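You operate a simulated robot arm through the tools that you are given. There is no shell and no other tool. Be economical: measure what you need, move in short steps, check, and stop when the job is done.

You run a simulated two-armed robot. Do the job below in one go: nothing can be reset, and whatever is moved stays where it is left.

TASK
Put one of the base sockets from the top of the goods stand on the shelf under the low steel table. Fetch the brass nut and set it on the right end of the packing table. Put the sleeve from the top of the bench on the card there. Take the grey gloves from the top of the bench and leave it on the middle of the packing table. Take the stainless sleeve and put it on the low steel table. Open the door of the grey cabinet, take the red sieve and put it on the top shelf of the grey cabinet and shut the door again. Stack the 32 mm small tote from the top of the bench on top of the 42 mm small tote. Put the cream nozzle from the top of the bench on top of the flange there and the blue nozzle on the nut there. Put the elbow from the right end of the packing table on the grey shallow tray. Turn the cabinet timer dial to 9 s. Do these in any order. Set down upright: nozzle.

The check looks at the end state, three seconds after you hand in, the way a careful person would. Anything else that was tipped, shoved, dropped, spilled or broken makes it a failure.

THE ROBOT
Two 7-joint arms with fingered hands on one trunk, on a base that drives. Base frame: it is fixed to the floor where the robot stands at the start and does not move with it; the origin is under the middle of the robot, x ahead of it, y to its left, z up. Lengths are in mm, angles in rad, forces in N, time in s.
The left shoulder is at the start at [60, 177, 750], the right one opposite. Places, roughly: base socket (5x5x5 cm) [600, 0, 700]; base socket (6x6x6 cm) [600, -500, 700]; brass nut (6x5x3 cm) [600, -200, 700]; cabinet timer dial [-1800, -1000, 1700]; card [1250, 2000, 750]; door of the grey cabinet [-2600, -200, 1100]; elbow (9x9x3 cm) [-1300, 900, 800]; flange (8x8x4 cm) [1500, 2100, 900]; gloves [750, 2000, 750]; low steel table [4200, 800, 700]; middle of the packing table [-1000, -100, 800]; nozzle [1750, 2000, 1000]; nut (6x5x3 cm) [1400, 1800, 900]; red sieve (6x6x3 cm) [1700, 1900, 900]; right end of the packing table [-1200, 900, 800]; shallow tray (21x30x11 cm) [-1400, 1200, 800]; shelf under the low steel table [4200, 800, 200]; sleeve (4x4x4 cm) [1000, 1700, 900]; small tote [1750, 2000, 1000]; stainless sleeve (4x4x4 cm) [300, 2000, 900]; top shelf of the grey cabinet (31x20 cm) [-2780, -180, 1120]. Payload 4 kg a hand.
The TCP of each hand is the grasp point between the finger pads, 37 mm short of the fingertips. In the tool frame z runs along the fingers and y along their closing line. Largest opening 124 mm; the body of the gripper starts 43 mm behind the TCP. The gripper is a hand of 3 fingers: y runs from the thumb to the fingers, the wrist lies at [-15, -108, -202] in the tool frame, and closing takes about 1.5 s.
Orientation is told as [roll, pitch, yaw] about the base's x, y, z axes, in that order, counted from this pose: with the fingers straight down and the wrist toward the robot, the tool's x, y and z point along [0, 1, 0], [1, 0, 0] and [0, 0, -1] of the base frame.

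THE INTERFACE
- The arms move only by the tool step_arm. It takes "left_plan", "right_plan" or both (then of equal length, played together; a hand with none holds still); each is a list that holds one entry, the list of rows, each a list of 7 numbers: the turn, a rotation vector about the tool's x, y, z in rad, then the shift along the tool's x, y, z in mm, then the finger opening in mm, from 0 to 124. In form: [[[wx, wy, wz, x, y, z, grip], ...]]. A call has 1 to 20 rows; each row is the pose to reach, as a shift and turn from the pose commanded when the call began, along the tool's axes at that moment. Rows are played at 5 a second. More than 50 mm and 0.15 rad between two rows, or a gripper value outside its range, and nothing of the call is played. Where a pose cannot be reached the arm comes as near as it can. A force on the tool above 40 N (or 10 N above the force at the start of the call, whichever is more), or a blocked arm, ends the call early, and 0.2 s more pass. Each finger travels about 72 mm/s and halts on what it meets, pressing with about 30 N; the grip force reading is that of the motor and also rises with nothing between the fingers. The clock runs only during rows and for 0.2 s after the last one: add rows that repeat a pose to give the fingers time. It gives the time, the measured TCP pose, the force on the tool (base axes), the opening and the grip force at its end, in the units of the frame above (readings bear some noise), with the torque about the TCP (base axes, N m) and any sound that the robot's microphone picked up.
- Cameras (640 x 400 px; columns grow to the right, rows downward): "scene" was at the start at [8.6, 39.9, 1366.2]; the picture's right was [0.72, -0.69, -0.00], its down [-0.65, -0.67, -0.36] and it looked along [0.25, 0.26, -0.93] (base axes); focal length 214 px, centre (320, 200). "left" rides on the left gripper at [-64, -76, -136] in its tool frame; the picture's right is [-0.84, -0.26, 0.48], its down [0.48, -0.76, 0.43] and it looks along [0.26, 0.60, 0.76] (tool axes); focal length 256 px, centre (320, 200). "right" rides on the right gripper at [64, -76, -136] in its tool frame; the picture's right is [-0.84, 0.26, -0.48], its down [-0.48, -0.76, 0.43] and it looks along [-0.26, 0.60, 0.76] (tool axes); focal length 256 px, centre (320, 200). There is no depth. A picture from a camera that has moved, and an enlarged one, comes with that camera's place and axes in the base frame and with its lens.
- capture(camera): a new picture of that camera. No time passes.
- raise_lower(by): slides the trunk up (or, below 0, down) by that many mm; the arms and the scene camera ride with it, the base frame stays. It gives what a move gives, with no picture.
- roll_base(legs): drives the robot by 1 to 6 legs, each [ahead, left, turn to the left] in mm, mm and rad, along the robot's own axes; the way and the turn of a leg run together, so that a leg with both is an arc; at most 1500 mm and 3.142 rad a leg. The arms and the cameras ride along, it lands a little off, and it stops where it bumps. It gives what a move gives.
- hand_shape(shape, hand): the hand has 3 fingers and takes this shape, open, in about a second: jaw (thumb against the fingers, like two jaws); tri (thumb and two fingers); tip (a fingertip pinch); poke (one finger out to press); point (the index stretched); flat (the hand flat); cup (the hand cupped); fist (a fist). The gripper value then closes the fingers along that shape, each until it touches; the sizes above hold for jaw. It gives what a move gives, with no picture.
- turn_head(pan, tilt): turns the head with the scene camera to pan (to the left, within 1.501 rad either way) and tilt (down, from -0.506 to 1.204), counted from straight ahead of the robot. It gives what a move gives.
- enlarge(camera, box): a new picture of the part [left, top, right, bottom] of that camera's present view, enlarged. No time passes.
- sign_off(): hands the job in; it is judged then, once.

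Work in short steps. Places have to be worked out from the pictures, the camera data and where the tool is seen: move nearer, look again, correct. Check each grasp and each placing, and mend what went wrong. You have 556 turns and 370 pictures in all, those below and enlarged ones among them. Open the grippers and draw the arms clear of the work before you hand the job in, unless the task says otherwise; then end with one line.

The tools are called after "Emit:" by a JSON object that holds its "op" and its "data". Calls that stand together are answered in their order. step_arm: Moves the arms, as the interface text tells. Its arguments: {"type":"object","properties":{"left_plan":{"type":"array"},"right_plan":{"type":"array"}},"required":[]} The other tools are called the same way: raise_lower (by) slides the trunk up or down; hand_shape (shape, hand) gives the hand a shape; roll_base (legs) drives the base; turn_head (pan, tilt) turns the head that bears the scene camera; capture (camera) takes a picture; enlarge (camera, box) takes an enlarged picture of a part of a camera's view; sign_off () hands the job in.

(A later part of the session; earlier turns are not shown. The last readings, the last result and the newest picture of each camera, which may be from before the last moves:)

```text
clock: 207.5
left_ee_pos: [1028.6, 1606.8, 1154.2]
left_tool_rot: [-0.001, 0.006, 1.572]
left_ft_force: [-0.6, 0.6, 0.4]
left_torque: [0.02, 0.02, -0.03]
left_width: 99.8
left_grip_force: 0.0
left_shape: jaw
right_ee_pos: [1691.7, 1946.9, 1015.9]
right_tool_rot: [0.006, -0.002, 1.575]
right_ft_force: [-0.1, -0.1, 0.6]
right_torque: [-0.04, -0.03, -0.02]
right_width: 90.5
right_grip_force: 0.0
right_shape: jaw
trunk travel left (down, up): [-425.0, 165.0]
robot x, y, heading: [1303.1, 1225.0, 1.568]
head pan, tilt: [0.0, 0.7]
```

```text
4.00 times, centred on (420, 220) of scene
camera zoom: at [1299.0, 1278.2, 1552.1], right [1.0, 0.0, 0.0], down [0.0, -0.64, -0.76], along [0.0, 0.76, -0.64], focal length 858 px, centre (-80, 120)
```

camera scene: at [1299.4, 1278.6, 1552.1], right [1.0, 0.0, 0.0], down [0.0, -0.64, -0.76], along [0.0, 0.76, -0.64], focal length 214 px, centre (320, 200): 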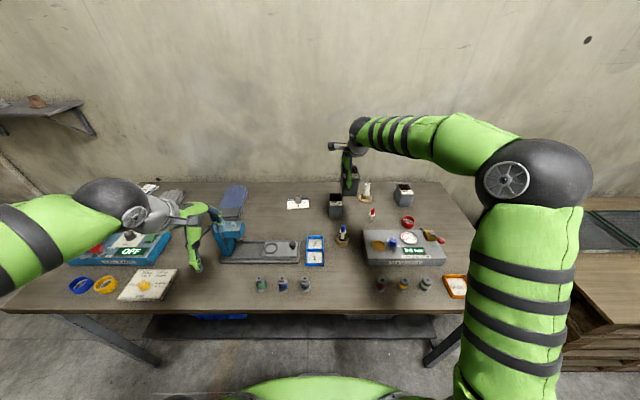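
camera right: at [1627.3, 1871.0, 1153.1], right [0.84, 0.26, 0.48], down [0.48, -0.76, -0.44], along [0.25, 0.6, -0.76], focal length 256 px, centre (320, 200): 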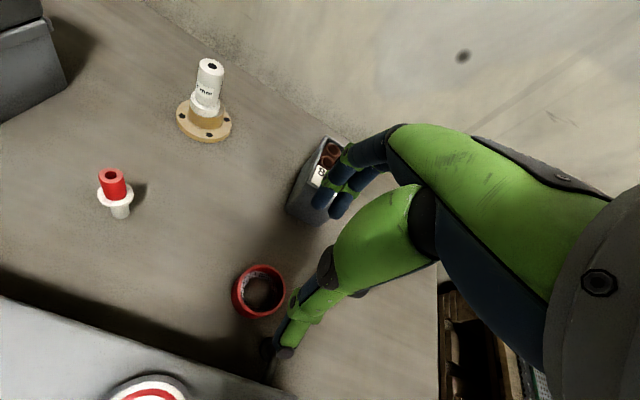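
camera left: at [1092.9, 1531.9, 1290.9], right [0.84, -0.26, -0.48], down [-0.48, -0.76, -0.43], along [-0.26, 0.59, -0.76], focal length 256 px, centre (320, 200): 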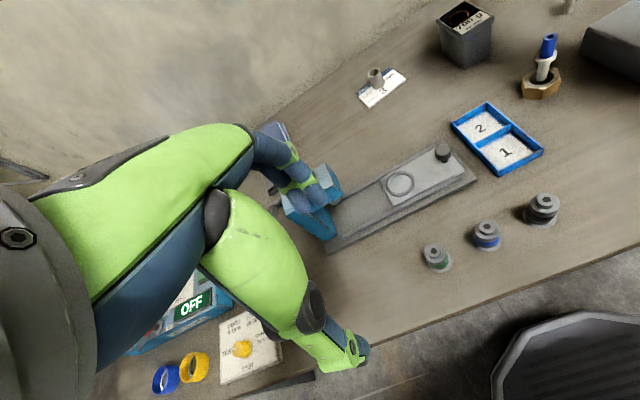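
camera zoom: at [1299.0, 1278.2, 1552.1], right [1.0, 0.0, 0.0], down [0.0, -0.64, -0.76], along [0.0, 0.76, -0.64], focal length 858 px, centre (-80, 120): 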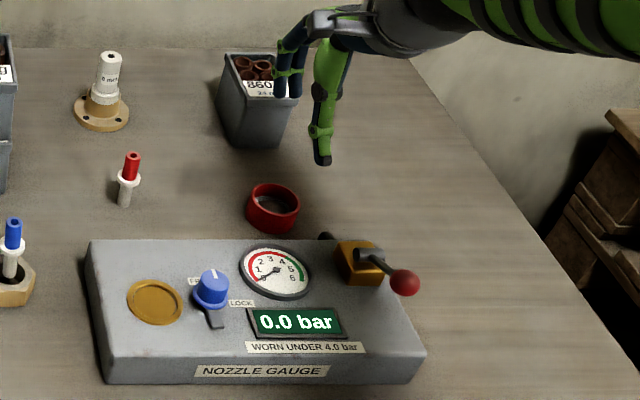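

Sieve centre ≈(1687,1941). I descend and grip its outside.

Emit:
{"op": "step_arm", "data": {"right_plan": [[[0, 0, 0, 5, -5, 40, 90], [0, 0, 0, 5, -5, 80, 90], [0, 0, 0, 5, -5, 121, 90], [0, 0, 0, 5, -5, 121, 75], [0, 0, 0, 5, -5, 121, 60], [0, 0, 0, 5, -5, 121, 45], [0, 0, 0, 5, -5, 121, 40], [0, 0, 0, 5, -5, 121, 40], [0, 0, 0, 5, -5, 121, 40]]]}}

Emit:
{"op": "capture", "data": {"camera": "right"}}

```text
clock: 209.5
left_ee_pos: [1028.1, 1605.7, 1153.9]
left_tool_rot: [0.0, 0.006, 1.572]
left_ft_force: [0.2, 0.2, -0.3]
left_torque: [-0.03, -0.02, 0.02]
left_width: 99.7
left_grip_force: 0.1
left_shape: jaw
right_ee_pos: [1684.1, 1940.6, 898.7]
right_tool_rot: [0.006, -0.002, 1.574]
right_ft_force: [-1.7, -1.1, 11.2]
right_torque: [0.25, -0.06, -0.01]
right_width: 47.9
right_grip_force: 30.4
right_shape: jaw
trunk travel left (down, up): [-425.0, 165.0]
robot x, y, heading: [1300.6, 1224.5, 1.567]
head pan, tilt: [0.0, 0.7]
```

```text
218 pictures are left
camera right: at [1620.4, 1864.6, 1036.1], right [0.84, 0.26, 0.48], down [0.48, -0.76, -0.44], along [0.25, 0.6, -0.76], focal length 256 px, centre (320, 200)
```

right: 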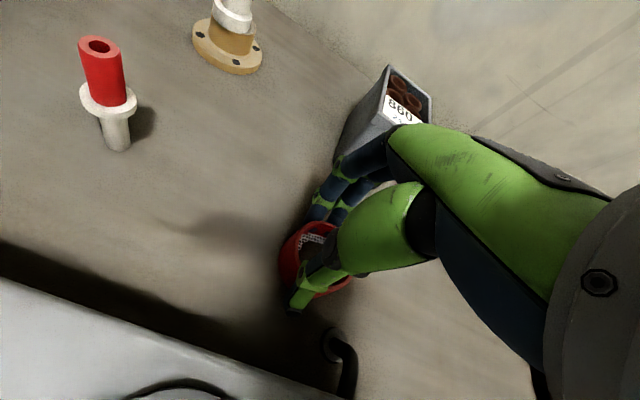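

Emit:
{"op": "step_arm", "data": {"right_plan": [[[0, 0, 0, 0, 0, -15, 40], [0, 0, 0, 0, 0, -50, 40], [0, 0, 0, 0, 0, -100, 40], [0, 0, 0, 0, 0, -150, 40], [0, 0, 0, 0, 0, -200, 40], [0, 0, 0, 0, -40, -230, 40], [0, 0, 0, 0, -90, -240, 40], [0, 0, 0, 0, -140, -240, 40], [0, 0, 0, 0, -190, -240, 40], [0, 0, 0, 0, -240, -240, 40]]]}}

Emit:
{"op": "enlarge", "data": {"camera": "right", "box": [200, 160, 440, 340]}}

Emit:
{"op": "turn_head", "data": {"pan": 0.8, "tilt": 0.5}}

Emit:
{"op": "capture", "data": {"camera": "scene"}}

```text
refused: row 7 steps farther than a row can; nothing moved
```

```text
2.22 times, centred on (320, 250) of right
camera zoom: at [1620.4, 1864.6, 1036.1], right [0.84, 0.26, 0.48], down [0.48, -0.76, -0.44], along [0.25, 0.6, -0.76], focal length 569 px, centre (320, 89)
```

zoom: 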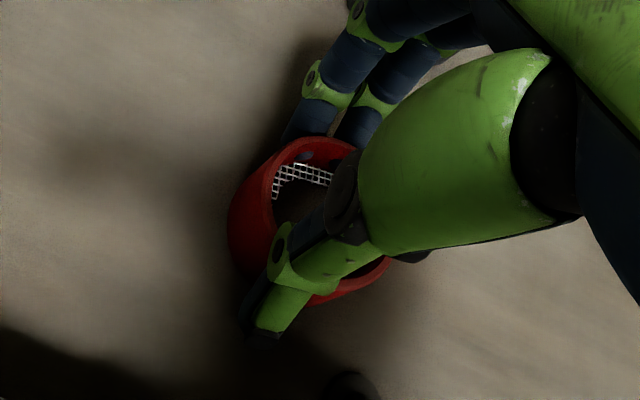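

```text
clock: 210.6
left_ee_pos: [1028.4, 1605.4, 1154.5]
left_tool_rot: [-0.001, 0.006, 1.571]
left_ft_force: [0.3, -0.6, -0.8]
left_torque: [0.0, -0.02, 0.01]
left_width: 99.7
left_grip_force: 0.1
left_shape: jaw
right_ee_pos: [1684.1, 1940.1, 898.1]
right_tool_rot: [0.005, -0.004, 1.573]
right_ft_force: [-1.0, -0.4, 13.8]
right_torque: [0.5, -0.06, 0.05]
right_width: 48.3
right_grip_force: 30.2
right_shape: jaw
trunk travel left (down, up): [-425.0, 165.0]
robot x, y, heading: [1297.7, 1227.0, 1.571]
head pan, tilt: [0.799, 0.499]
```

```text
216 pictures are left
camera scene: at [1233.2, 1255.6, 1569.9], right [0.7, 0.72, 0.0], down [0.34, -0.33, -0.88], along [-0.63, 0.61, -0.48], focal length 214 px, centre (320, 200)
```

scene: 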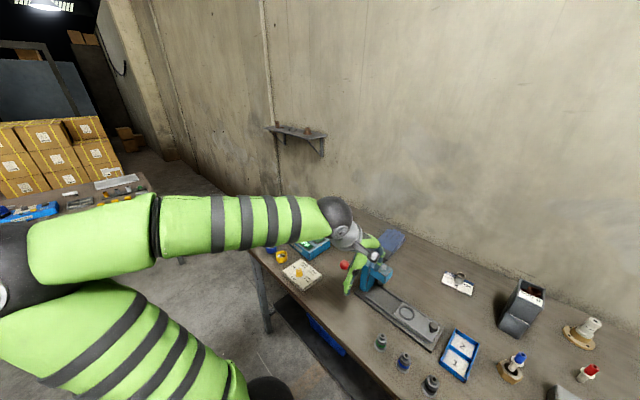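

Grip on the sieve is good; I lift it and pull back in smaller steps.

Emit:
{"op": "step_arm", "data": {"right_plan": [[[0, 0, 0, 0, 0, -15, 40], [0, 0, 0, 0, 0, -50, 40], [0, 0, 0, 0, 0, -98, 40], [0, 0, 0, 0, 0, -146, 40], [0, 0, 0, 0, 0, -194, 40], [0, 0, 0, 0, -20, -235, 40], [0, 0, 0, 0, -65, -245, 40], [0, 0, 0, 0, -112, -245, 40], [0, 0, 0, 0, -160, -245, 40], [0, 0, 0, 0, -208, -245, 40], [0, 0, 0, 0, -256, -245, 40]]]}}

Emit:
{"op": "enlarge", "data": {"camera": "right", "box": [200, 160, 440, 340]}}

```text
clock: 213.0
left_ee_pos: [1028.9, 1604.4, 1154.7]
left_tool_rot: [0.001, 0.005, 1.572]
left_ft_force: [-0.4, 0.0, -0.2]
left_torque: [-0.03, -0.01, 0.01]
left_width: 99.4
left_grip_force: 0.0
left_shape: jaw
right_ee_pos: [1684.3, 1682.7, 1140.9]
right_tool_rot: [0.005, -0.001, 1.575]
right_ft_force: [-0.2, 0.3, -0.7]
right_torque: [-0.01, 0.01, 0.0]
right_width: 46.3
right_grip_force: 29.9
right_shape: jaw
trunk travel left (down, up): [-425.0, 165.0]
robot x, y, heading: [1301.1, 1223.4, 1.574]
head pan, tilt: [0.799, 0.499]
```

```text
2.22 times, centred on (320, 250) of right
camera zoom: at [1621.6, 1606.2, 1277.5], right [0.84, 0.26, 0.48], down [0.48, -0.76, -0.44], along [0.25, 0.6, -0.76], focal length 569 px, centre (320, 89)
```

zoom: 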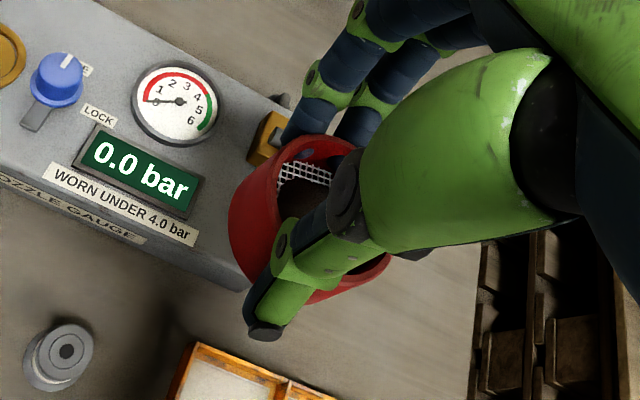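

Now the gloves: I drive left 500 mm so the left hand faces them.

Emit:
{"op": "roll_base", "data": {"legs": [[0, 500, 0]]}}

Emit:
{"op": "turn_head", "data": {"pan": 0.2, "tilt": 0.6}}

Emit:
{"op": "capture", "data": {"camera": "scene"}}

Emit:
{"op": "capture", "data": {"camera": "left"}}

```text
clock: 216.0
left_ee_pos: [523.7, 1612.5, 1153.5]
left_tool_rot: [0.002, 0.006, 1.557]
left_ft_force: [-0.1, -0.6, 0.2]
left_torque: [-0.02, -0.03, 0.0]
left_width: 99.8
left_grip_force: 0.0
left_shape: jaw
right_ee_pos: [1179.6, 1680.8, 1139.4]
right_tool_rot: [0.004, 0.001, 1.563]
right_ft_force: [-1.2, -0.7, -1.3]
right_torque: [0.0, 0.01, 0.01]
right_width: 46.3
right_grip_force: 29.9
right_shape: jaw
trunk travel left (down, up): [-425.0, 165.0]
robot x, y, heading: [787.7, 1228.0, 1.555]
head pan, tilt: [0.799, 0.499]
```

```text
clock: 217.0
left_ee_pos: [523.2, 1610.8, 1153.3]
left_tool_rot: [0.001, 0.006, 1.56]
left_ft_force: [-0.8, 0.0, -0.7]
left_torque: [-0.02, 0.0, 0.01]
left_width: 99.7
left_grip_force: 0.0
left_shape: jaw
right_ee_pos: [1181.0, 1681.4, 1139.3]
right_tool_rot: [0.006, -0.001, 1.565]
right_ft_force: [0.5, 0.1, -0.4]
right_torque: [0.01, 0.01, 0.01]
right_width: 46.4
right_grip_force: 30.1
right_shape: jaw
trunk travel left (down, up): [-425.0, 165.0]
robot x, y, heading: [789.7, 1227.6, 1.56]
head pan, tilt: [0.201, 0.6]
```

```text
214 pictures are left
camera scene: at [772.3, 1282.5, 1560.8], right [0.98, 0.19, 0.0], down [0.11, -0.55, -0.83], along [-0.16, 0.81, -0.56], focal length 214 px, centre (320, 200)
```

scene: 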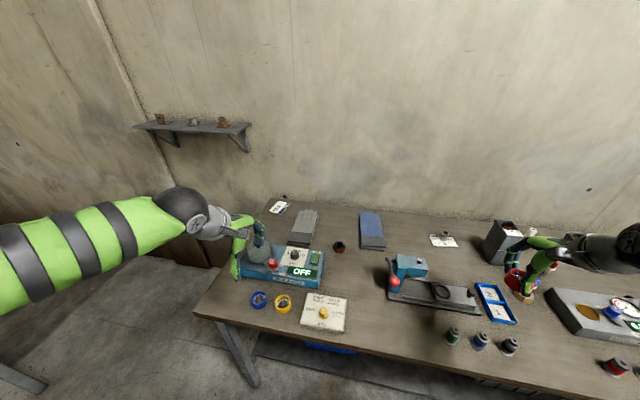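

```text
213 pictures are left
camera left: at [586.3, 1536.3, 1290.9], right [0.83, -0.27, -0.48], down [-0.49, -0.76, -0.43], along [-0.25, 0.6, -0.76], focal length 256 px, centre (320, 200)
```

left: 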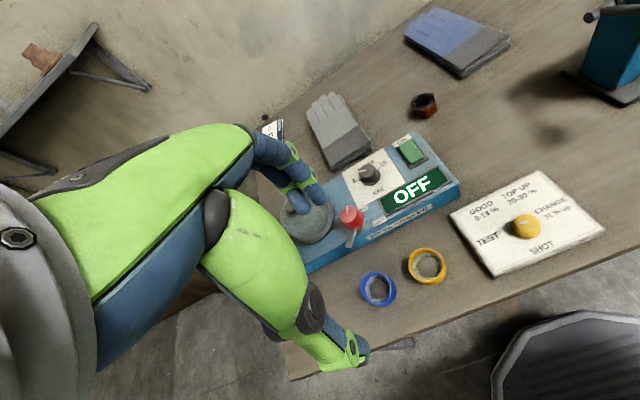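

Emit:
{"op": "enlarge", "data": {"camera": "scene", "box": [230, 185, 350, 285]}}

Emit:
{"op": "enlarge", "data": {"camera": "left", "box": [270, 70, 430, 210]}}

```text
4.00 times, centred on (290, 235) of scene
camera zoom: at [772.3, 1282.5, 1560.8], right [0.98, 0.19, 0.0], down [0.11, -0.55, -0.83], along [-0.16, 0.81, -0.56], focal length 858 px, centre (440, 60)
```

zoom: 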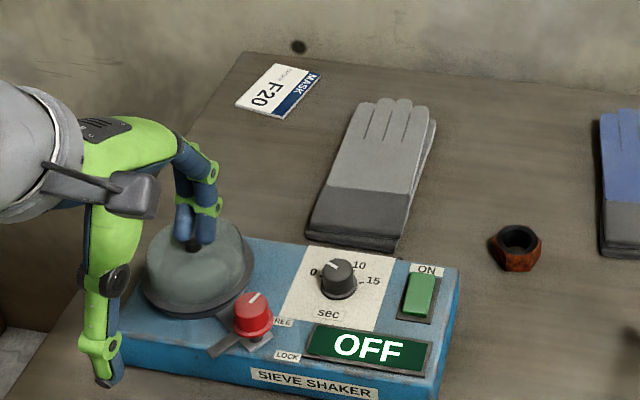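

```text
2.86 times, centred on (350, 140) of left
camera zoom: at [586.3, 1536.3, 1290.9], right [0.83, -0.27, -0.48], down [-0.49, -0.76, -0.43], along [-0.25, 0.6, -0.76], focal length 731 px, centre (234, 371)
```

zoom: 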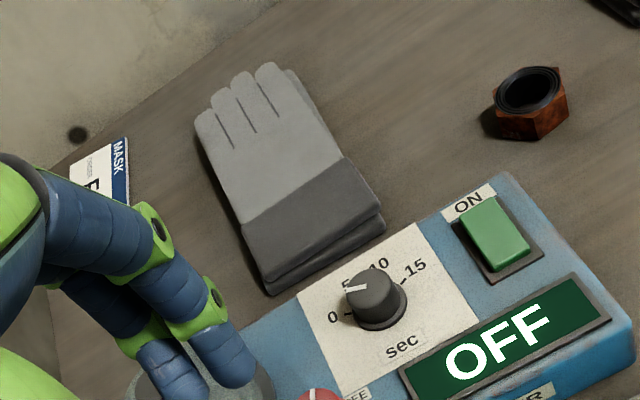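

Grey gloves span x≈497–600, y≈1919–2160. I'll grip across their width: move over (548,2035) while turning the left hand −90°.

Emit:
{"op": "step_arm", "data": {"left_plan": [[[0, 0, 0.14, -2, 38, 5, 124], [0, 0, 0.28, -4, 77, 10, 124], [0, 0, 0.42, -6, 115, 15, 124], [0, 0, 0.56, -8, 154, 20, 124], [0, 0, 0.7, -10, 192, 25, 124], [0, 0, 0.84, -12, 231, 30, 124], [0, 0, 0.98, -14, 270, 40, 124], [0, 0, 1.12, -17, 308, 50, 124], [0, 0, 1.26, -20, 347, 60, 124], [0, 0, 1.4, -22, 386, 70, 124], [0, 0, 1.54, -25, 424, 80, 124], [0, 0, 1.56, -25, 424, 90, 124], [0, 0, 1.56, -25, 424, 90, 124]]]}}

Emit:
{"op": "capture", "data": {"camera": "left"}}

Emit:
{"op": "enlarge", "data": {"camera": "scene", "box": [230, 165, 370, 285]}}

```text
clock: 219.8
left_ee_pos: [555.4, 2012.5, 1053.4]
left_tool_rot: [-0.006, 0.0, -0.003]
left_ft_force: [-0.1, -0.3, -0.4]
left_torque: [0.0, 0.02, 0.0]
left_width: 124.1
left_grip_force: 0.1
left_shape: jaw
left hand out of reach, approached as far as the arm can: row 11, 12, 13
right_ee_pos: [1181.3, 1682.8, 1139.4]
right_tool_rot: [0.005, 0.001, 1.563]
right_ft_force: [0.1, -0.2, -1.2]
right_torque: [-0.03, 0.03, 0.01]
right_width: 46.2
right_grip_force: 29.9
right_shape: jaw
trunk travel left (down, up): [-425.0, 165.0]
robot x, y, heading: [790.3, 1224.0, 1.56]
head pan, tilt: [0.201, 0.6]
```

```text
210 pictures are left
camera left: at [479.7, 1950.1, 1190.9], right [-0.26, -0.84, -0.48], down [-0.76, 0.48, -0.44], along [0.6, 0.25, -0.76], focal length 256 px, centre (320, 200)
```

left: 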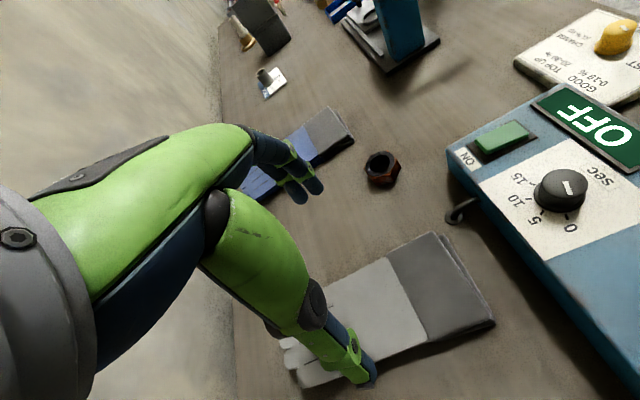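

```text
3.33 times, centred on (300, 225) of scene
camera zoom: at [772.1, 1282.2, 1560.7], right [0.98, 0.19, 0.0], down [0.11, -0.55, -0.83], along [-0.16, 0.81, -0.56], focal length 715 px, centre (387, 117)
```

zoom: 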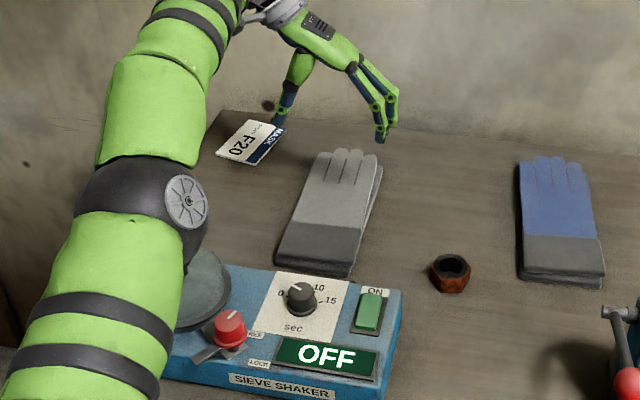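

Gloves centre x≈545 at this y. I shift −10 in x, descend to the bench alongside them and close.

Emit:
{"op": "step_arm", "data": {"left_plan": [[[0, 0, 0, 5, -10, 40, 124], [0, 0, 0, 10, -10, 85, 124], [0, 0, 0, 10, -10, 130, 124], [0, 0, 0, 10, -10, 158, 124], [0, 0, 0, 10, -10, 158, 110], [0, 0, 0, 10, -10, 158, 95], [0, 0, 0, 10, -10, 158, 80], [0, 0, 0, 10, -10, 158, 65], [0, 0, 0, 10, -10, 158, 60], [0, 0, 0, 10, -10, 158, 60]]]}}

Emit:
{"op": "capture", "data": {"camera": "left"}}

```text
clock: 222.0
left_ee_pos: [546.8, 2022.1, 896.3]
left_tool_rot: [-0.008, 0.001, 0.0]
left_ft_force: [0.4, -0.1, -0.4]
left_torque: [0.01, -0.02, 0.04]
left_width: 101.0
left_grip_force: 30.2
left_shape: jaw
right_ee_pos: [1181.5, 1682.3, 1139.1]
right_tool_rot: [0.007, 0.0, 1.564]
right_ft_force: [-0.4, -0.6, -1.8]
right_torque: [-0.01, 0.01, 0.02]
right_width: 46.2
right_grip_force: 30.5
right_shape: jaw
trunk travel left (down, up): [-425.0, 165.0]
robot x, y, heading: [792.0, 1225.1, 1.555]
head pan, tilt: [0.201, 0.6]
```

```text
208 pictures are left
camera left: at [470.7, 1959.5, 1033.0], right [-0.26, -0.84, -0.48], down [-0.76, 0.48, -0.44], along [0.6, 0.25, -0.76], focal length 256 px, centre (320, 200)
```

left: 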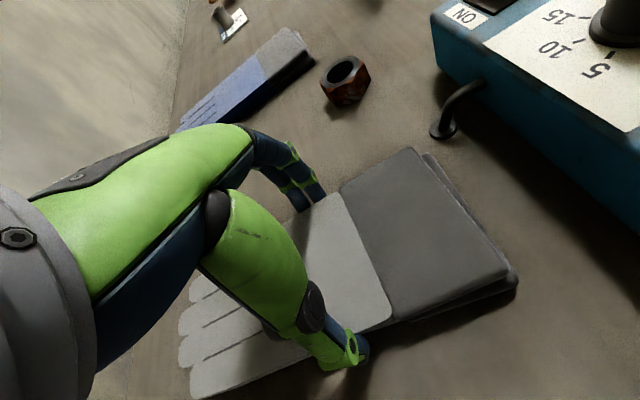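

Gripped at 101 mm. I lift and check both gloves come along.

Emit:
{"op": "step_arm", "data": {"left_plan": [[[0, 0, 0, 0, 0, -10, 55], [0, 0, 0, 0, 0, -25, 55], [0, 0, 0, 0, 0, -60, 55], [0, 0, 0, 0, 0, -60, 55]]]}}

Emit:
{"op": "capture", "data": {"camera": "left"}}

Emit:
{"op": "enlarge", "data": {"camera": "scene", "box": [230, 165, 370, 285]}}

```text
clock: 223.0
left_ee_pos: [545.9, 2022.0, 956.9]
left_tool_rot: [-0.007, -0.001, 0.0]
left_ft_force: [0.9, -0.1, -1.9]
left_torque: [-0.03, -0.01, -0.02]
left_width: 100.8
left_grip_force: 30.1
left_shape: jaw
right_ee_pos: [1181.4, 1682.2, 1139.2]
right_tool_rot: [0.004, 0.0, 1.562]
right_ft_force: [-0.1, 0.1, -1.2]
right_torque: [-0.03, 0.02, 0.0]
right_width: 46.4
right_grip_force: 29.4
right_shape: jaw
trunk travel left (down, up): [-425.0, 165.0]
robot x, y, heading: [786.4, 1227.1, 1.559]
head pan, tilt: [0.201, 0.6]
```

```text
207 pictures are left
camera left: at [470.2, 1959.8, 1093.3], right [-0.26, -0.84, -0.48], down [-0.76, 0.48, -0.44], along [0.6, 0.25, -0.76], focal length 256 px, centre (320, 200)
```

left: 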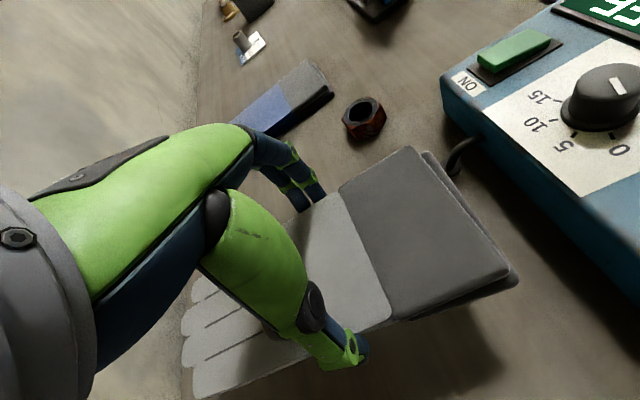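

```text
3.33 times, centred on (300, 225) of scene
camera zoom: at [772.3, 1282.8, 1560.7], right [0.98, 0.19, 0.0], down [0.11, -0.55, -0.82], along [-0.16, 0.81, -0.57], focal length 715 px, centre (387, 117)
```

zoom: 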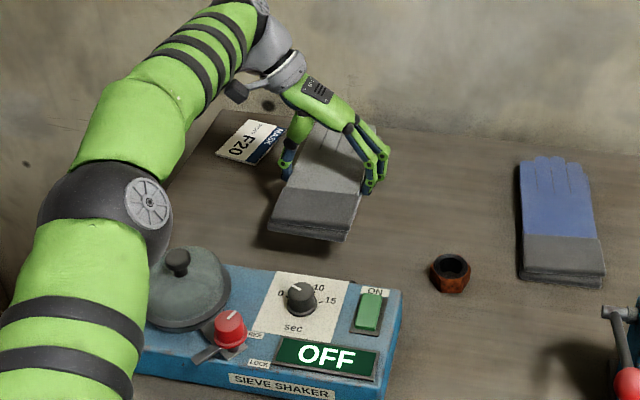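

Both gloves came up. I raise to z≈1115 and draw them back over the bench front.

Emit:
{"op": "step_arm", "data": {"left_plan": [[[0, 0, 0, 0, 0, -45, 55], [0, 0, 0, 0, 0, -90, 55], [0, 0, 0, 0, 0, -135, 55], [0, 0, 0, -30, 0, -165, 55], [0, 0, 0, -75, 0, -170, 55], [0, 0, 0, -120, 0, -170, 55], [0, 0, 0, -165, 0, -170, 55], [0, 0, 0, -210, 0, -170, 55], [0, 0, 0, -255, 0, -170, 55], [0, 0, 0, -300, 0, -170, 55], [0, 0, 0, -345, 0, -170, 55], [0, 0, 0, -390, 0, -170, 55], [0, 0, 0, -390, 0, -170, 55]]]}}

Emit:
{"op": "roll_base", "data": {"legs": [[-430, 0, 0], [0, 0, 1.58], [700, 0, 0]]}}

Emit:
{"op": "turn_head", "data": {"pan": 0.0, "tilt": 0.4}}

Emit:
{"op": "capture", "data": {"camera": "scene"}}

```text
clock: 225.8
left_ee_pos: [546.3, 1631.4, 1128.3]
left_tool_rot: [-0.006, 0.0, -0.001]
left_ft_force: [0.6, 1.1, -0.9]
left_torque: [-0.05, -0.01, 0.0]
left_width: 100.7
left_grip_force: 29.8
left_shape: jaw
left hand out of reach, approached as far as the arm can: row 2, 3
right_ee_pos: [1181.0, 1682.4, 1139.0]
right_tool_rot: [0.007, 0.003, 1.563]
right_ft_force: [0.5, -0.1, -1.8]
right_torque: [0.0, 0.02, 0.01]
right_width: 46.2
right_grip_force: 30.1
right_shape: jaw
trunk travel left (down, up): [-425.0, 165.0]
robot x, y, heading: [789.8, 1227.7, 1.559]
head pan, tilt: [0.201, 0.6]
```

```text
clock: 235.8
left_ee_pos: [-328.8, 553.7, 1127.6]
left_tool_rot: [-0.006, 0.002, 1.581]
left_ft_force: [-0.4, 0.2, -1.3]
left_torque: [-0.02, -0.03, 0.0]
left_width: 100.6
left_grip_force: 29.7
left_shape: jaw
right_ee_pos: [-385.5, 1187.1, 1139.5]
right_tool_rot: [0.004, 0.001, -3.138]
right_ft_force: [0.9, 0.9, -1.0]
right_torque: [-0.02, -0.02, 0.01]
right_width: 45.8
right_grip_force: 29.5
right_shape: jaw
trunk travel left (down, up): [-425.0, 165.0]
robot x, y, heading: [75.4, 804.0, -3.137]
head pan, tilt: [0.201, 0.6]
```

```text
clock: 236.5
left_ee_pos: [-327.8, 552.7, 1128.9]
left_tool_rot: [-0.008, 0.0, 1.581]
left_ft_force: [0.1, -0.2, -1.6]
left_torque: [0.01, -0.03, 0.0]
left_width: 100.6
left_grip_force: 29.6
left_shape: jaw
right_ee_pos: [-384.0, 1187.0, 1139.2]
right_tool_rot: [0.006, 0.0, -3.137]
right_ft_force: [-0.5, -0.3, -1.2]
right_torque: [-0.01, -0.02, 0.01]
right_width: 45.7
right_grip_force: 30.1
right_shape: jaw
trunk travel left (down, up): [-425.0, 165.0]
robot x, y, heading: [73.7, 800.8, -3.139]
head pan, tilt: [0.0, 0.4]
```

```text
205 pictures are left
camera scene: at [11.7, 800.6, 1578.9], right [0.0, 1.0, 0.0], down [0.39, 0.0, -0.92], along [-0.92, 0.0, -0.39], focal length 214 px, centre (320, 200)
```

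scene: 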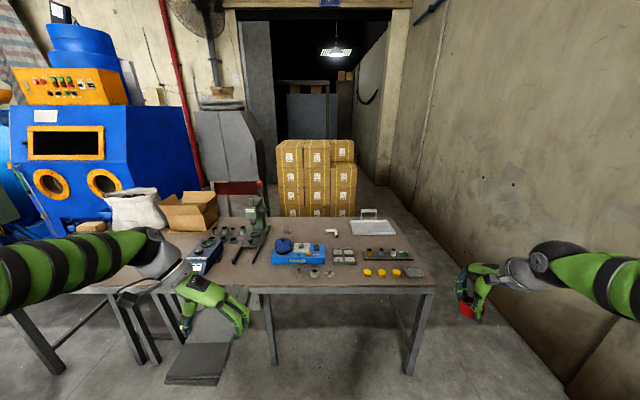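

Emit:
{"op": "enlarge", "data": {"camera": "scene", "box": [180, 180, 440, 300]}}

Emit:
{"op": "turn_head", "data": {"pan": 0.7, "tilt": 0.3}}

Emit:
{"op": "capture", "data": {"camera": "scene"}}

```text
2.46 times, centred on (310, 240) of scene
camera zoom: at [11.7, 800.6, 1578.9], right [0.0, 1.0, 0.0], down [0.39, 0.0, -0.92], along [-0.92, 0.0, -0.39], focal length 528 px, centre (345, 102)
```

zoom: 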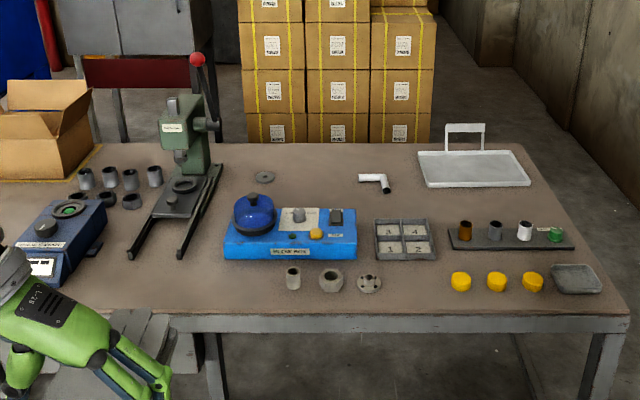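

```text
clock: 237.6
left_ee_pos: [-328.3, 553.3, 1129.3]
left_tool_rot: [-0.005, 0.002, 1.582]
left_ft_force: [0.9, -0.4, -1.0]
left_torque: [-0.04, -0.01, 0.02]
left_width: 100.5
left_grip_force: 30.3
left_shape: jaw
right_ee_pos: [-384.8, 1187.3, 1138.9]
right_tool_rot: [0.005, 0.0, -3.138]
right_ft_force: [-0.6, 0.4, -1.8]
right_torque: [-0.01, 0.0, 0.01]
right_width: 45.7
right_grip_force: 29.9
right_shape: jaw
trunk travel left (down, up): [-425.0, 165.0]
robot x, y, heading: [73.0, 804.1, -3.138]
head pan, tilt: [0.7, 0.3]
```

```text
203 pictures are left
camera scene: at [33.0, 740.6, 1588.2], right [-0.64, 0.77, 0.0], down [0.23, 0.19, -0.96], along [-0.73, -0.62, -0.3], focal length 214 px, centre (320, 200)
```

scene: 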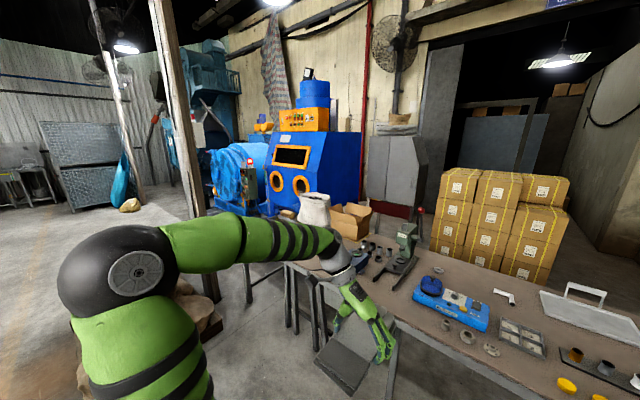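

The white elbow, tray with handle and the table are visible; the table's middle is further left (y≈−100). I go ahead 170 and strafe left to view it and the cabinets.

Emit:
{"op": "roll_base", "data": {"legs": [[170, 0, 0], [0, 850, 0]]}}

Emit:
{"op": "turn_head", "data": {"pan": 0.0, "tilt": 0.3}}

Emit:
{"op": "capture", "data": {"camera": "scene"}}

Emit:
{"op": "capture", "data": {"camera": "right"}}

```text
clock: 243.2
left_ee_pos: [-486.3, -312.8, 1128.5]
left_tool_rot: [-0.004, 0.001, 1.597]
left_ft_force: [-0.8, -0.5, -1.4]
left_torque: [-0.04, -0.01, -0.02]
left_width: 100.7
left_grip_force: 29.9
left_shape: jaw
right_ee_pos: [-552.7, 320.5, 1139.9]
right_tool_rot: [0.004, 0.0, -3.123]
right_ft_force: [0.4, 0.7, -1.6]
right_torque: [0.02, -0.01, -0.05]
right_width: 45.8
right_grip_force: 29.8
right_shape: jaw
trunk travel left (down, up): [-425.0, 165.0]
robot x, y, heading: [-83.7, -61.1, -3.127]
head pan, tilt: [0.7, 0.3]
```

```text
clock: 244.2
left_ee_pos: [-485.6, -313.2, 1129.4]
left_tool_rot: [-0.006, 0.003, 1.595]
left_ft_force: [0.6, 0.3, -1.5]
left_torque: [0.01, 0.01, 0.01]
left_width: 100.7
left_grip_force: 30.2
left_shape: jaw
right_ee_pos: [-552.9, 321.5, 1139.2]
right_tool_rot: [0.006, 0.0, -3.123]
right_ft_force: [-0.6, -0.6, -0.9]
right_torque: [-0.01, 0.0, -0.02]
right_width: 45.7
right_grip_force: 30.1
right_shape: jaw
trunk travel left (down, up): [-425.0, 165.0]
robot x, y, heading: [-84.3, -60.0, -3.127]
head pan, tilt: [0.0, 0.3]
```

```text
202 pictures are left
camera scene: at [-150.9, -59.7, 1588.3], right [-0.02, 1.0, 0.0], down [0.3, 0.01, -0.96], along [-0.96, -0.02, -0.3], focal length 214 px, centre (320, 200)
```

scene: 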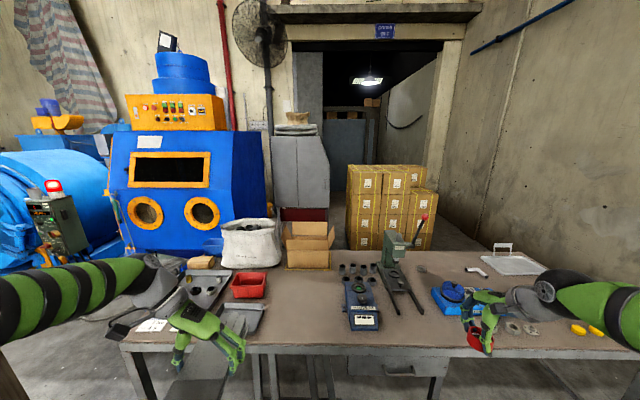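

```text
201 pictures are left
camera right: at [-476.8, 259.8, 1277.2], right [-0.27, 0.83, 0.48], down [0.75, 0.5, -0.44], along [-0.6, 0.24, -0.76], focal length 256 px, centre (320, 200)
```

right: 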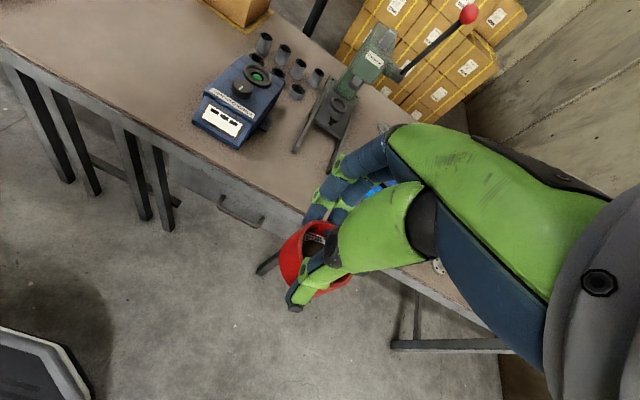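

Emit:
{"op": "enlarge", "data": {"camera": "scene", "box": [100, 225, 440, 385]}}

Emit:
{"op": "capture", "data": {"camera": "left"}}

Emit:
{"op": "enlarge", "data": {"camera": "scene", "box": [100, 30, 340, 230]}}

```text
1.88 times, centred on (270, 305) of scene
camera zoom: at [-150.9, -59.7, 1588.3], right [-0.02, 1.0, 0.0], down [0.3, 0.01, -0.96], along [-0.96, -0.02, -0.3], focal length 404 px, centre (414, 2)
```

zoom: 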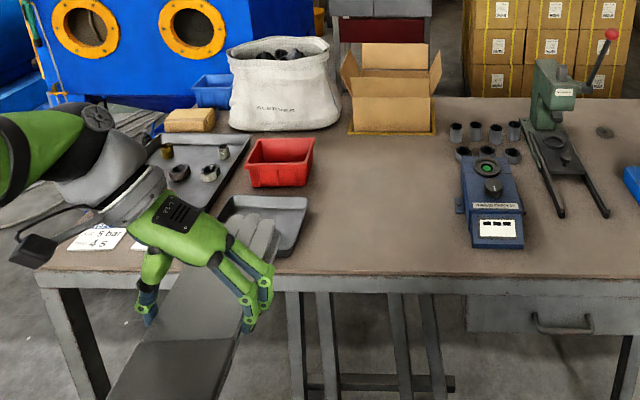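

```text
199 pictures are left
camera left: at [-421.1, -386.0, 1265.6], right [0.85, -0.23, -0.48], down [-0.46, -0.77, -0.44], along [-0.27, 0.59, -0.76], focal length 256 px, centre (320, 200)
```

left: 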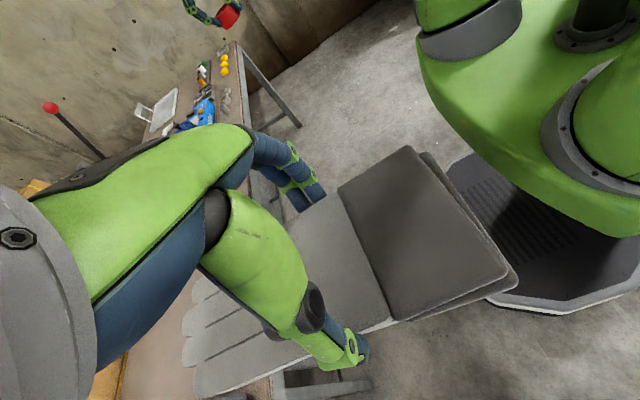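

```text
2.00 times, centred on (220, 130) of scene
camera zoom: at [-150.9, -59.7, 1588.3], right [-0.02, 1.0, 0.0], down [0.3, 0.01, -0.96], along [-0.96, -0.02, -0.3], focal length 429 px, centre (520, 340)
```

zoom: 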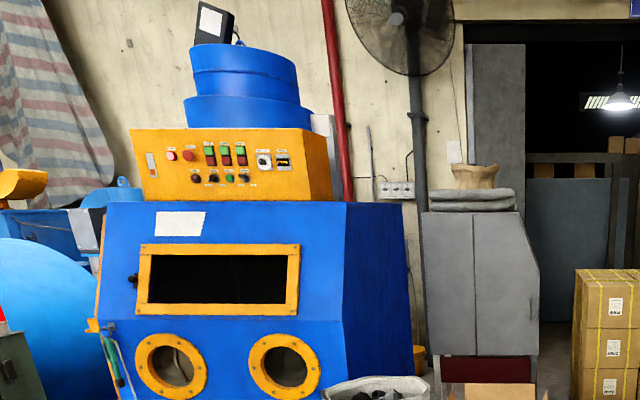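

The free middle area is x −770…−1240, y −330…+20, matching (−1000,−100). I drive 140 ahead and carry the gloves above (−990,−150).

Emit:
{"op": "roll_base", "data": {"legs": [[140, 0, -0.014]]}}

Emit:
{"op": "step_arm", "data": {"left_plan": [[[0, 0, 0, 40, 20, 0, 55], [0, 0, 0, 80, 40, 0, 55], [0, 0, 0, 120, 60, 0, 55], [0, 0, 0, 160, 80, 0, 55], [0, 0, 0, 200, 100, 0, 55], [0, 0, 0, 240, 120, 0, 55], [0, 0, 0, 280, 140, 20, 55], [0, 0, 0, 320, 160, 40, 55], [0, 0, 0, 355, 163, 70, 55], [0, 0, 0, 364, 163, 115, 55], [0, 0, 0, 364, 163, 160, 55], [0, 0, 0, 364, 163, 200, 55], [0, 0, 0, 364, 163, 230, 55], [0, 0, 0, 364, 163, 230, 55]]]}}

Emit:
{"op": "turn_head", "data": {"pan": 0.1, "tilt": 0.7}}

Emit:
{"op": "capture", "data": {"camera": "scene"}}

Emit:
{"op": "capture", "data": {"camera": "left"}}

```text
clock: 245.6
left_ee_pos: [-630.0, -308.0, 1127.0]
left_tool_rot: [-0.009, -0.002, 1.581]
left_ft_force: [-0.6, 0.1, -0.6]
left_torque: [0.04, -0.05, 0.0]
left_width: 100.6
left_grip_force: 29.6
left_shape: jaw
right_ee_pos: [-686.5, 326.4, 1139.1]
right_tool_rot: [0.005, 0.003, -3.138]
right_ft_force: [-0.9, -0.3, -1.7]
right_torque: [0.01, -0.06, 0.02]
right_width: 45.9
right_grip_force: 30.4
right_shape: jaw
trunk travel left (down, up): [-425.0, 165.0]
robot x, y, heading: [-223.9, -60.0, -3.14]
head pan, tilt: [0.0, 0.3]
```

```text
clock: 248.6
left_ee_pos: [-993.2, -148.3, 895.0]
left_tool_rot: [-0.006, 0.0, 1.581]
left_ft_force: [0.0, 0.1, 0.1]
left_torque: [0.04, -0.03, -0.02]
left_width: 100.3
left_grip_force: 30.0
left_shape: jaw
right_ee_pos: [-686.2, 326.3, 1138.0]
right_tool_rot: [0.005, 0.001, -3.139]
right_ft_force: [0.2, -1.2, -0.7]
right_torque: [-0.04, -0.02, -0.04]
right_width: 45.8
right_grip_force: 29.2
right_shape: jaw
trunk travel left (down, up): [-425.0, 165.0]
robot x, y, heading: [-230.5, -62.6, -3.144]
head pan, tilt: [0.0, 0.3]
```

```text
clock: 249.4
left_ee_pos: [-993.5, -148.9, 894.3]
left_tool_rot: [-0.007, 0.001, 1.582]
left_ft_force: [0.2, -0.4, -1.4]
left_torque: [0.02, -0.01, 0.0]
left_width: 100.4
left_grip_force: 30.1
left_shape: jaw
right_ee_pos: [-685.9, 326.0, 1139.3]
right_tool_rot: [0.007, 0.001, -3.139]
right_ft_force: [0.2, -0.7, -0.8]
right_torque: [-0.01, -0.03, -0.03]
right_width: 45.7
right_grip_force: 29.9
right_shape: jaw
trunk travel left (down, up): [-425.0, 165.0]
robot x, y, heading: [-228.0, -58.0, -3.138]
head pan, tilt: [0.099, 0.7]
```

```text
197 pictures are left
camera scene: at [-281.2, -68.2, 1552.2], right [-0.1, 0.99, 0.0], down [0.64, 0.06, -0.77], along [-0.76, -0.08, -0.64], focal length 214 px, centre (320, 200)
```

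scene: 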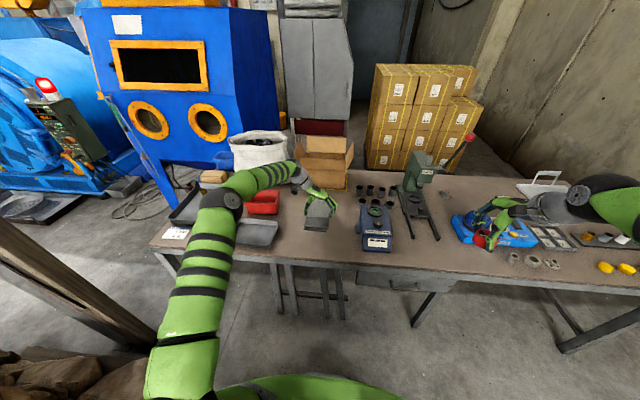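

```text
196 pictures are left
camera left: at [-929.8, -222.6, 1031.5], right [0.84, -0.25, -0.48], down [-0.47, -0.77, -0.44], along [-0.26, 0.59, -0.76], focal length 256 px, centre (320, 200)
```

left: 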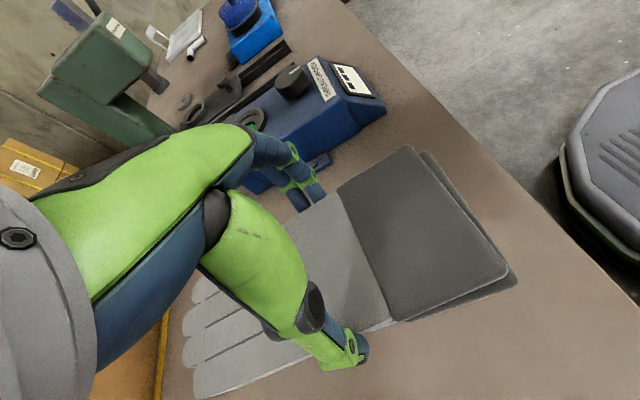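

Clear spot; I shift 25 mm away from the blue scale and lower until contact.

Emit:
{"op": "step_arm", "data": {"left_plan": [[[0, 0, 0, 0, -25, 15, 55], [0, 0, 0, 0, -25, 30, 55], [0, 0, 0, 0, -25, 40, 55], [0, 0, 0, 0, -25, 45, 55], [0, 0, 0, 0, -25, 50, 55], [0, 0, 0, 0, -25, 55, 55], [0, 0, 0, 0, -25, 60, 55], [0, 0, 0, 0, -25, 65, 55]]]}}

```text
clock: 251.2
left_ee_pos: [-992.7, -174.5, 831.9]
left_tool_rot: [-0.007, -0.002, 1.581]
left_ft_force: [0.8, -0.3, -1.0]
left_torque: [0.01, -0.03, -0.03]
left_width: 100.4
left_grip_force: 30.0
left_shape: jaw
right_ee_pos: [-686.3, 327.0, 1138.6]
right_tool_rot: [0.006, 0.003, -3.138]
right_ft_force: [0.5, -1.0, -0.8]
right_torque: [-0.02, -0.04, 0.0]
right_width: 45.7
right_grip_force: 30.1
right_shape: jaw
trunk travel left (down, up): [-425.0, 165.0]
robot x, y, heading: [-225.6, -58.9, -3.139]
head pan, tilt: [0.099, 0.7]
```

Emit:
{"op": "step_arm", "data": {"left_plan": [[[0, 0, 0, 0, 0, 5, 55], [0, 0, 0, 0, 0, 10, 55], [0, 0, 0, 0, 0, 15, 55], [0, 0, 0, 0, 0, 20, 55], [0, 0, 0, 0, 0, 25, 55], [0, 0, 0, 0, 0, 30, 55], [0, 0, 0, 0, 0, 35, 55], [0, 0, 0, 0, 0, 40, 55], [0, 0, 0, 0, 0, 45, 55], [0, 0, 0, 0, 0, 50, 55]]]}}

Emit:
{"op": "capture", "data": {"camera": "left"}}

```text
clock: 253.0
left_ee_pos: [-995.3, -171.5, 803.0]
left_tool_rot: [0.003, -0.007, 1.585]
left_ft_force: [7.0, -2.3, 20.7]
left_torque: [-0.1, -0.25, -0.19]
left_width: 98.3
left_grip_force: 29.7
left_shape: jaw
right_ee_pos: [-684.0, 326.3, 1139.4]
right_tool_rot: [0.005, -0.001, -3.136]
right_ft_force: [-0.1, -1.3, -1.3]
right_torque: [0.01, 0.02, -0.01]
right_width: 45.8
right_grip_force: 30.1
right_shape: jaw
trunk travel left (down, up): [-425.0, 165.0]
robot x, y, heading: [-224.5, -60.9, -3.139]
head pan, tilt: [0.099, 0.7]
stopped in row 8 (left hand): the force on the tool passed its limit (the readings are from after the stop); the commanded pose is now the measured one
```

```text
195 pictures are left
camera left: at [-928.7, -247.7, 938.9], right [0.84, -0.24, -0.49], down [-0.47, -0.76, -0.44], along [-0.27, 0.6, -0.76], focal length 256 px, centre (320, 200)
```

left: 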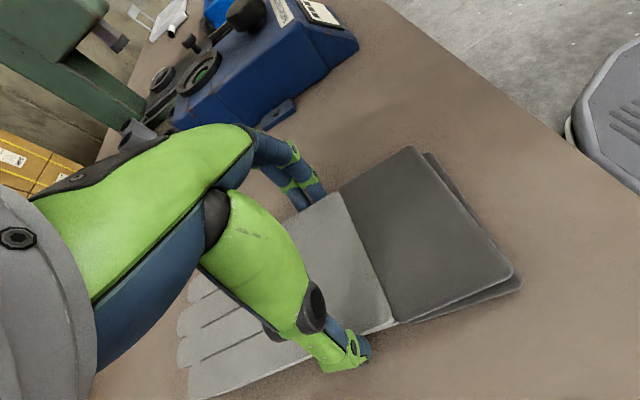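

Table contact at TCP 803 (table top ≈763). I open while rising slightly, then lift clear.

Emit:
{"op": "step_arm", "data": {"left_plan": [[[0, 0, 0, 0, 0, -1, 102], [0, 0, 0, 0, 0, -2, 108], [0, 0, 0, 0, 0, -3, 116], [0, 0, 0, 0, 0, -4, 124], [0, 0, 0, 0, 0, -4, 124], [0, 0, 0, 0, 0, -40, 124], [0, 0, 0, 0, 0, -85, 124], [0, 0, 0, 0, 0, -130, 124], [0, 0, 0, 0, 0, -175, 124], [0, 0, 0, 0, 0, -220, 124], [0, 0, 0, -30, -20, -250, 124], [0, 0, 0, -70, -45, -260, 124]]]}}

Emit:
{"op": "capture", "data": {"camera": "left"}}

```text
clock: 255.6
left_ee_pos: [-921.2, -216.8, 1060.2]
left_tool_rot: [-0.001, -0.004, 1.583]
left_ft_force: [-0.4, -0.5, 0.7]
left_torque: [0.01, -0.01, -0.02]
left_width: 123.9
left_grip_force: 0.1
left_shape: jaw
right_ee_pos: [-685.7, 326.5, 1140.0]
right_tool_rot: [0.005, 0.001, -3.138]
right_ft_force: [0.1, 0.4, -0.7]
right_torque: [-0.04, 0.03, 0.0]
right_width: 45.9
right_grip_force: 30.1
right_shape: jaw
trunk travel left (down, up): [-425.0, 165.0]
robot x, y, heading: [-228.5, -62.0, -3.134]
head pan, tilt: [0.099, 0.7]
```

```text
194 pictures are left
camera left: at [-855.9, -291.4, 1196.6], right [0.84, -0.24, -0.48], down [-0.47, -0.76, -0.44], along [-0.26, 0.6, -0.76], focal length 256 px, centre (320, 200)
```

left: 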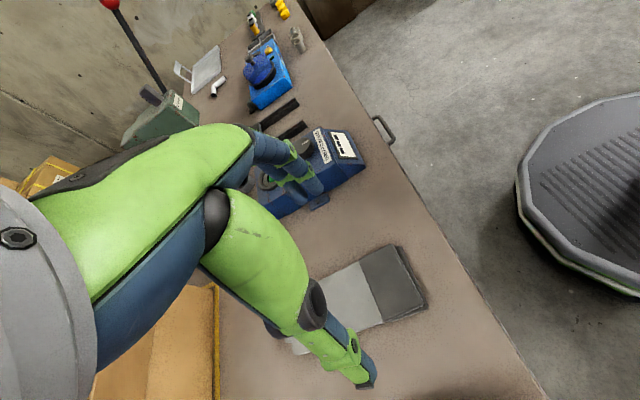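

Gloves lie in the middle of the packing table. Next the white elbow (~(−1297,887)) onto the grey tray (~x −1270…−1480, y 1024…1330). I back off and strafe right.

Emit:
{"op": "roll_base", "data": {"legs": [[-200, 0, 0], [0, -1160, 0], [250, 0, 0]]}}

Emit:
{"op": "turn_head", "data": {"pan": 0.0, "tilt": 0.6}}

Emit:
{"op": "capture", "data": {"camera": "scene"}}

```text
clock: 264.1
left_ee_pos: [-982.9, 926.0, 1058.2]
left_tool_rot: [0.0, -0.004, 1.592]
left_ft_force: [-0.3, 0.1, 0.1]
left_torque: [0.02, -0.04, 0.02]
left_width: 123.5
left_grip_force: 0.0
left_shape: jaw
right_ee_pos: [-751.3, 1470.2, 1138.8]
right_tool_rot: [0.007, 0.001, -3.129]
right_ft_force: [-0.4, 0.1, -1.9]
right_torque: [-0.02, -0.08, -0.02]
right_width: 45.9
right_grip_force: 30.4
right_shape: jaw
trunk travel left (down, up): [-425.0, 165.0]
robot x, y, heading: [-291.6, 1086.8, -3.133]
head pan, tilt: [0.099, 0.7]
```

```text
clock: 264.8
left_ee_pos: [-981.7, 925.8, 1059.8]
left_tool_rot: [0.001, -0.004, 1.591]
left_ft_force: [-0.4, 0.7, 0.1]
left_torque: [-0.02, 0.03, 0.0]
left_width: 123.6
left_grip_force: 0.0
left_shape: jaw
right_ee_pos: [-749.8, 1470.3, 1138.7]
right_tool_rot: [0.005, 0.003, -3.13]
right_ft_force: [0.5, 0.6, -0.5]
right_torque: [0.0, -0.01, -0.03]
right_width: 45.7
right_grip_force: 30.1
right_shape: jaw
trunk travel left (down, up): [-425.0, 165.0]
robot x, y, heading: [-285.3, 1087.1, -3.134]
head pan, tilt: [0.0, 0.6]
```

```text
193 pictures are left
camera scene: at [-346.2, 1087.4, 1560.7], right [-0.01, 1.0, 0.0], down [0.57, 0.01, -0.82], along [-0.82, -0.01, -0.57], focal length 214 px, centre (320, 200)
```

scene: 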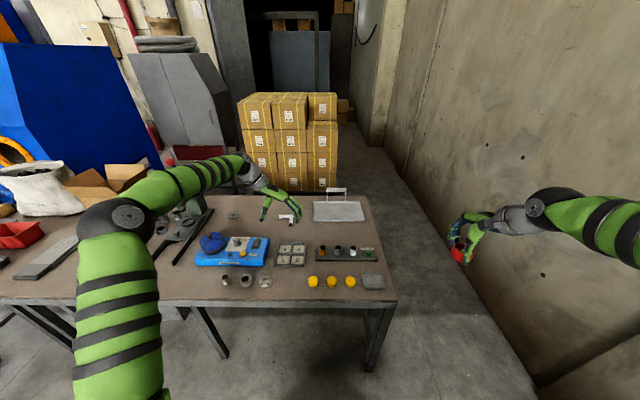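

Emit:
{"op": "enlarge", "data": {"camera": "scene", "box": [230, 175, 400, 300]}}

Emit:
{"op": "capture", "data": {"camera": "left"}}

```text
3.20 times, centred on (315, 238) of scene
camera zoom: at [-346.2, 1087.4, 1560.7], right [-0.01, 1.0, 0.0], down [0.57, 0.01, -0.82], along [-0.82, -0.01, -0.57], focal length 686 px, centre (336, 80)
```

zoom: 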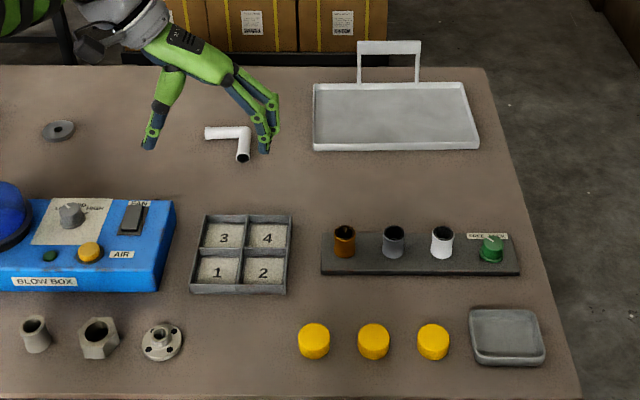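

```text
191 pictures are left
camera left: at [-916.5, 851.4, 1195.8], right [0.84, -0.24, -0.48], down [-0.47, -0.77, -0.44], along [-0.27, 0.59, -0.76], focal length 256 px, centre (320, 200)
```

left: 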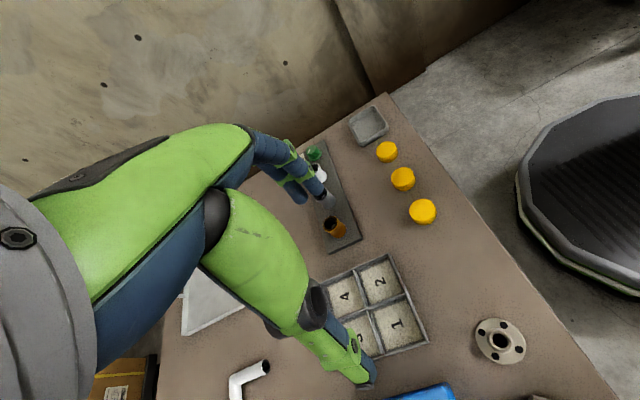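

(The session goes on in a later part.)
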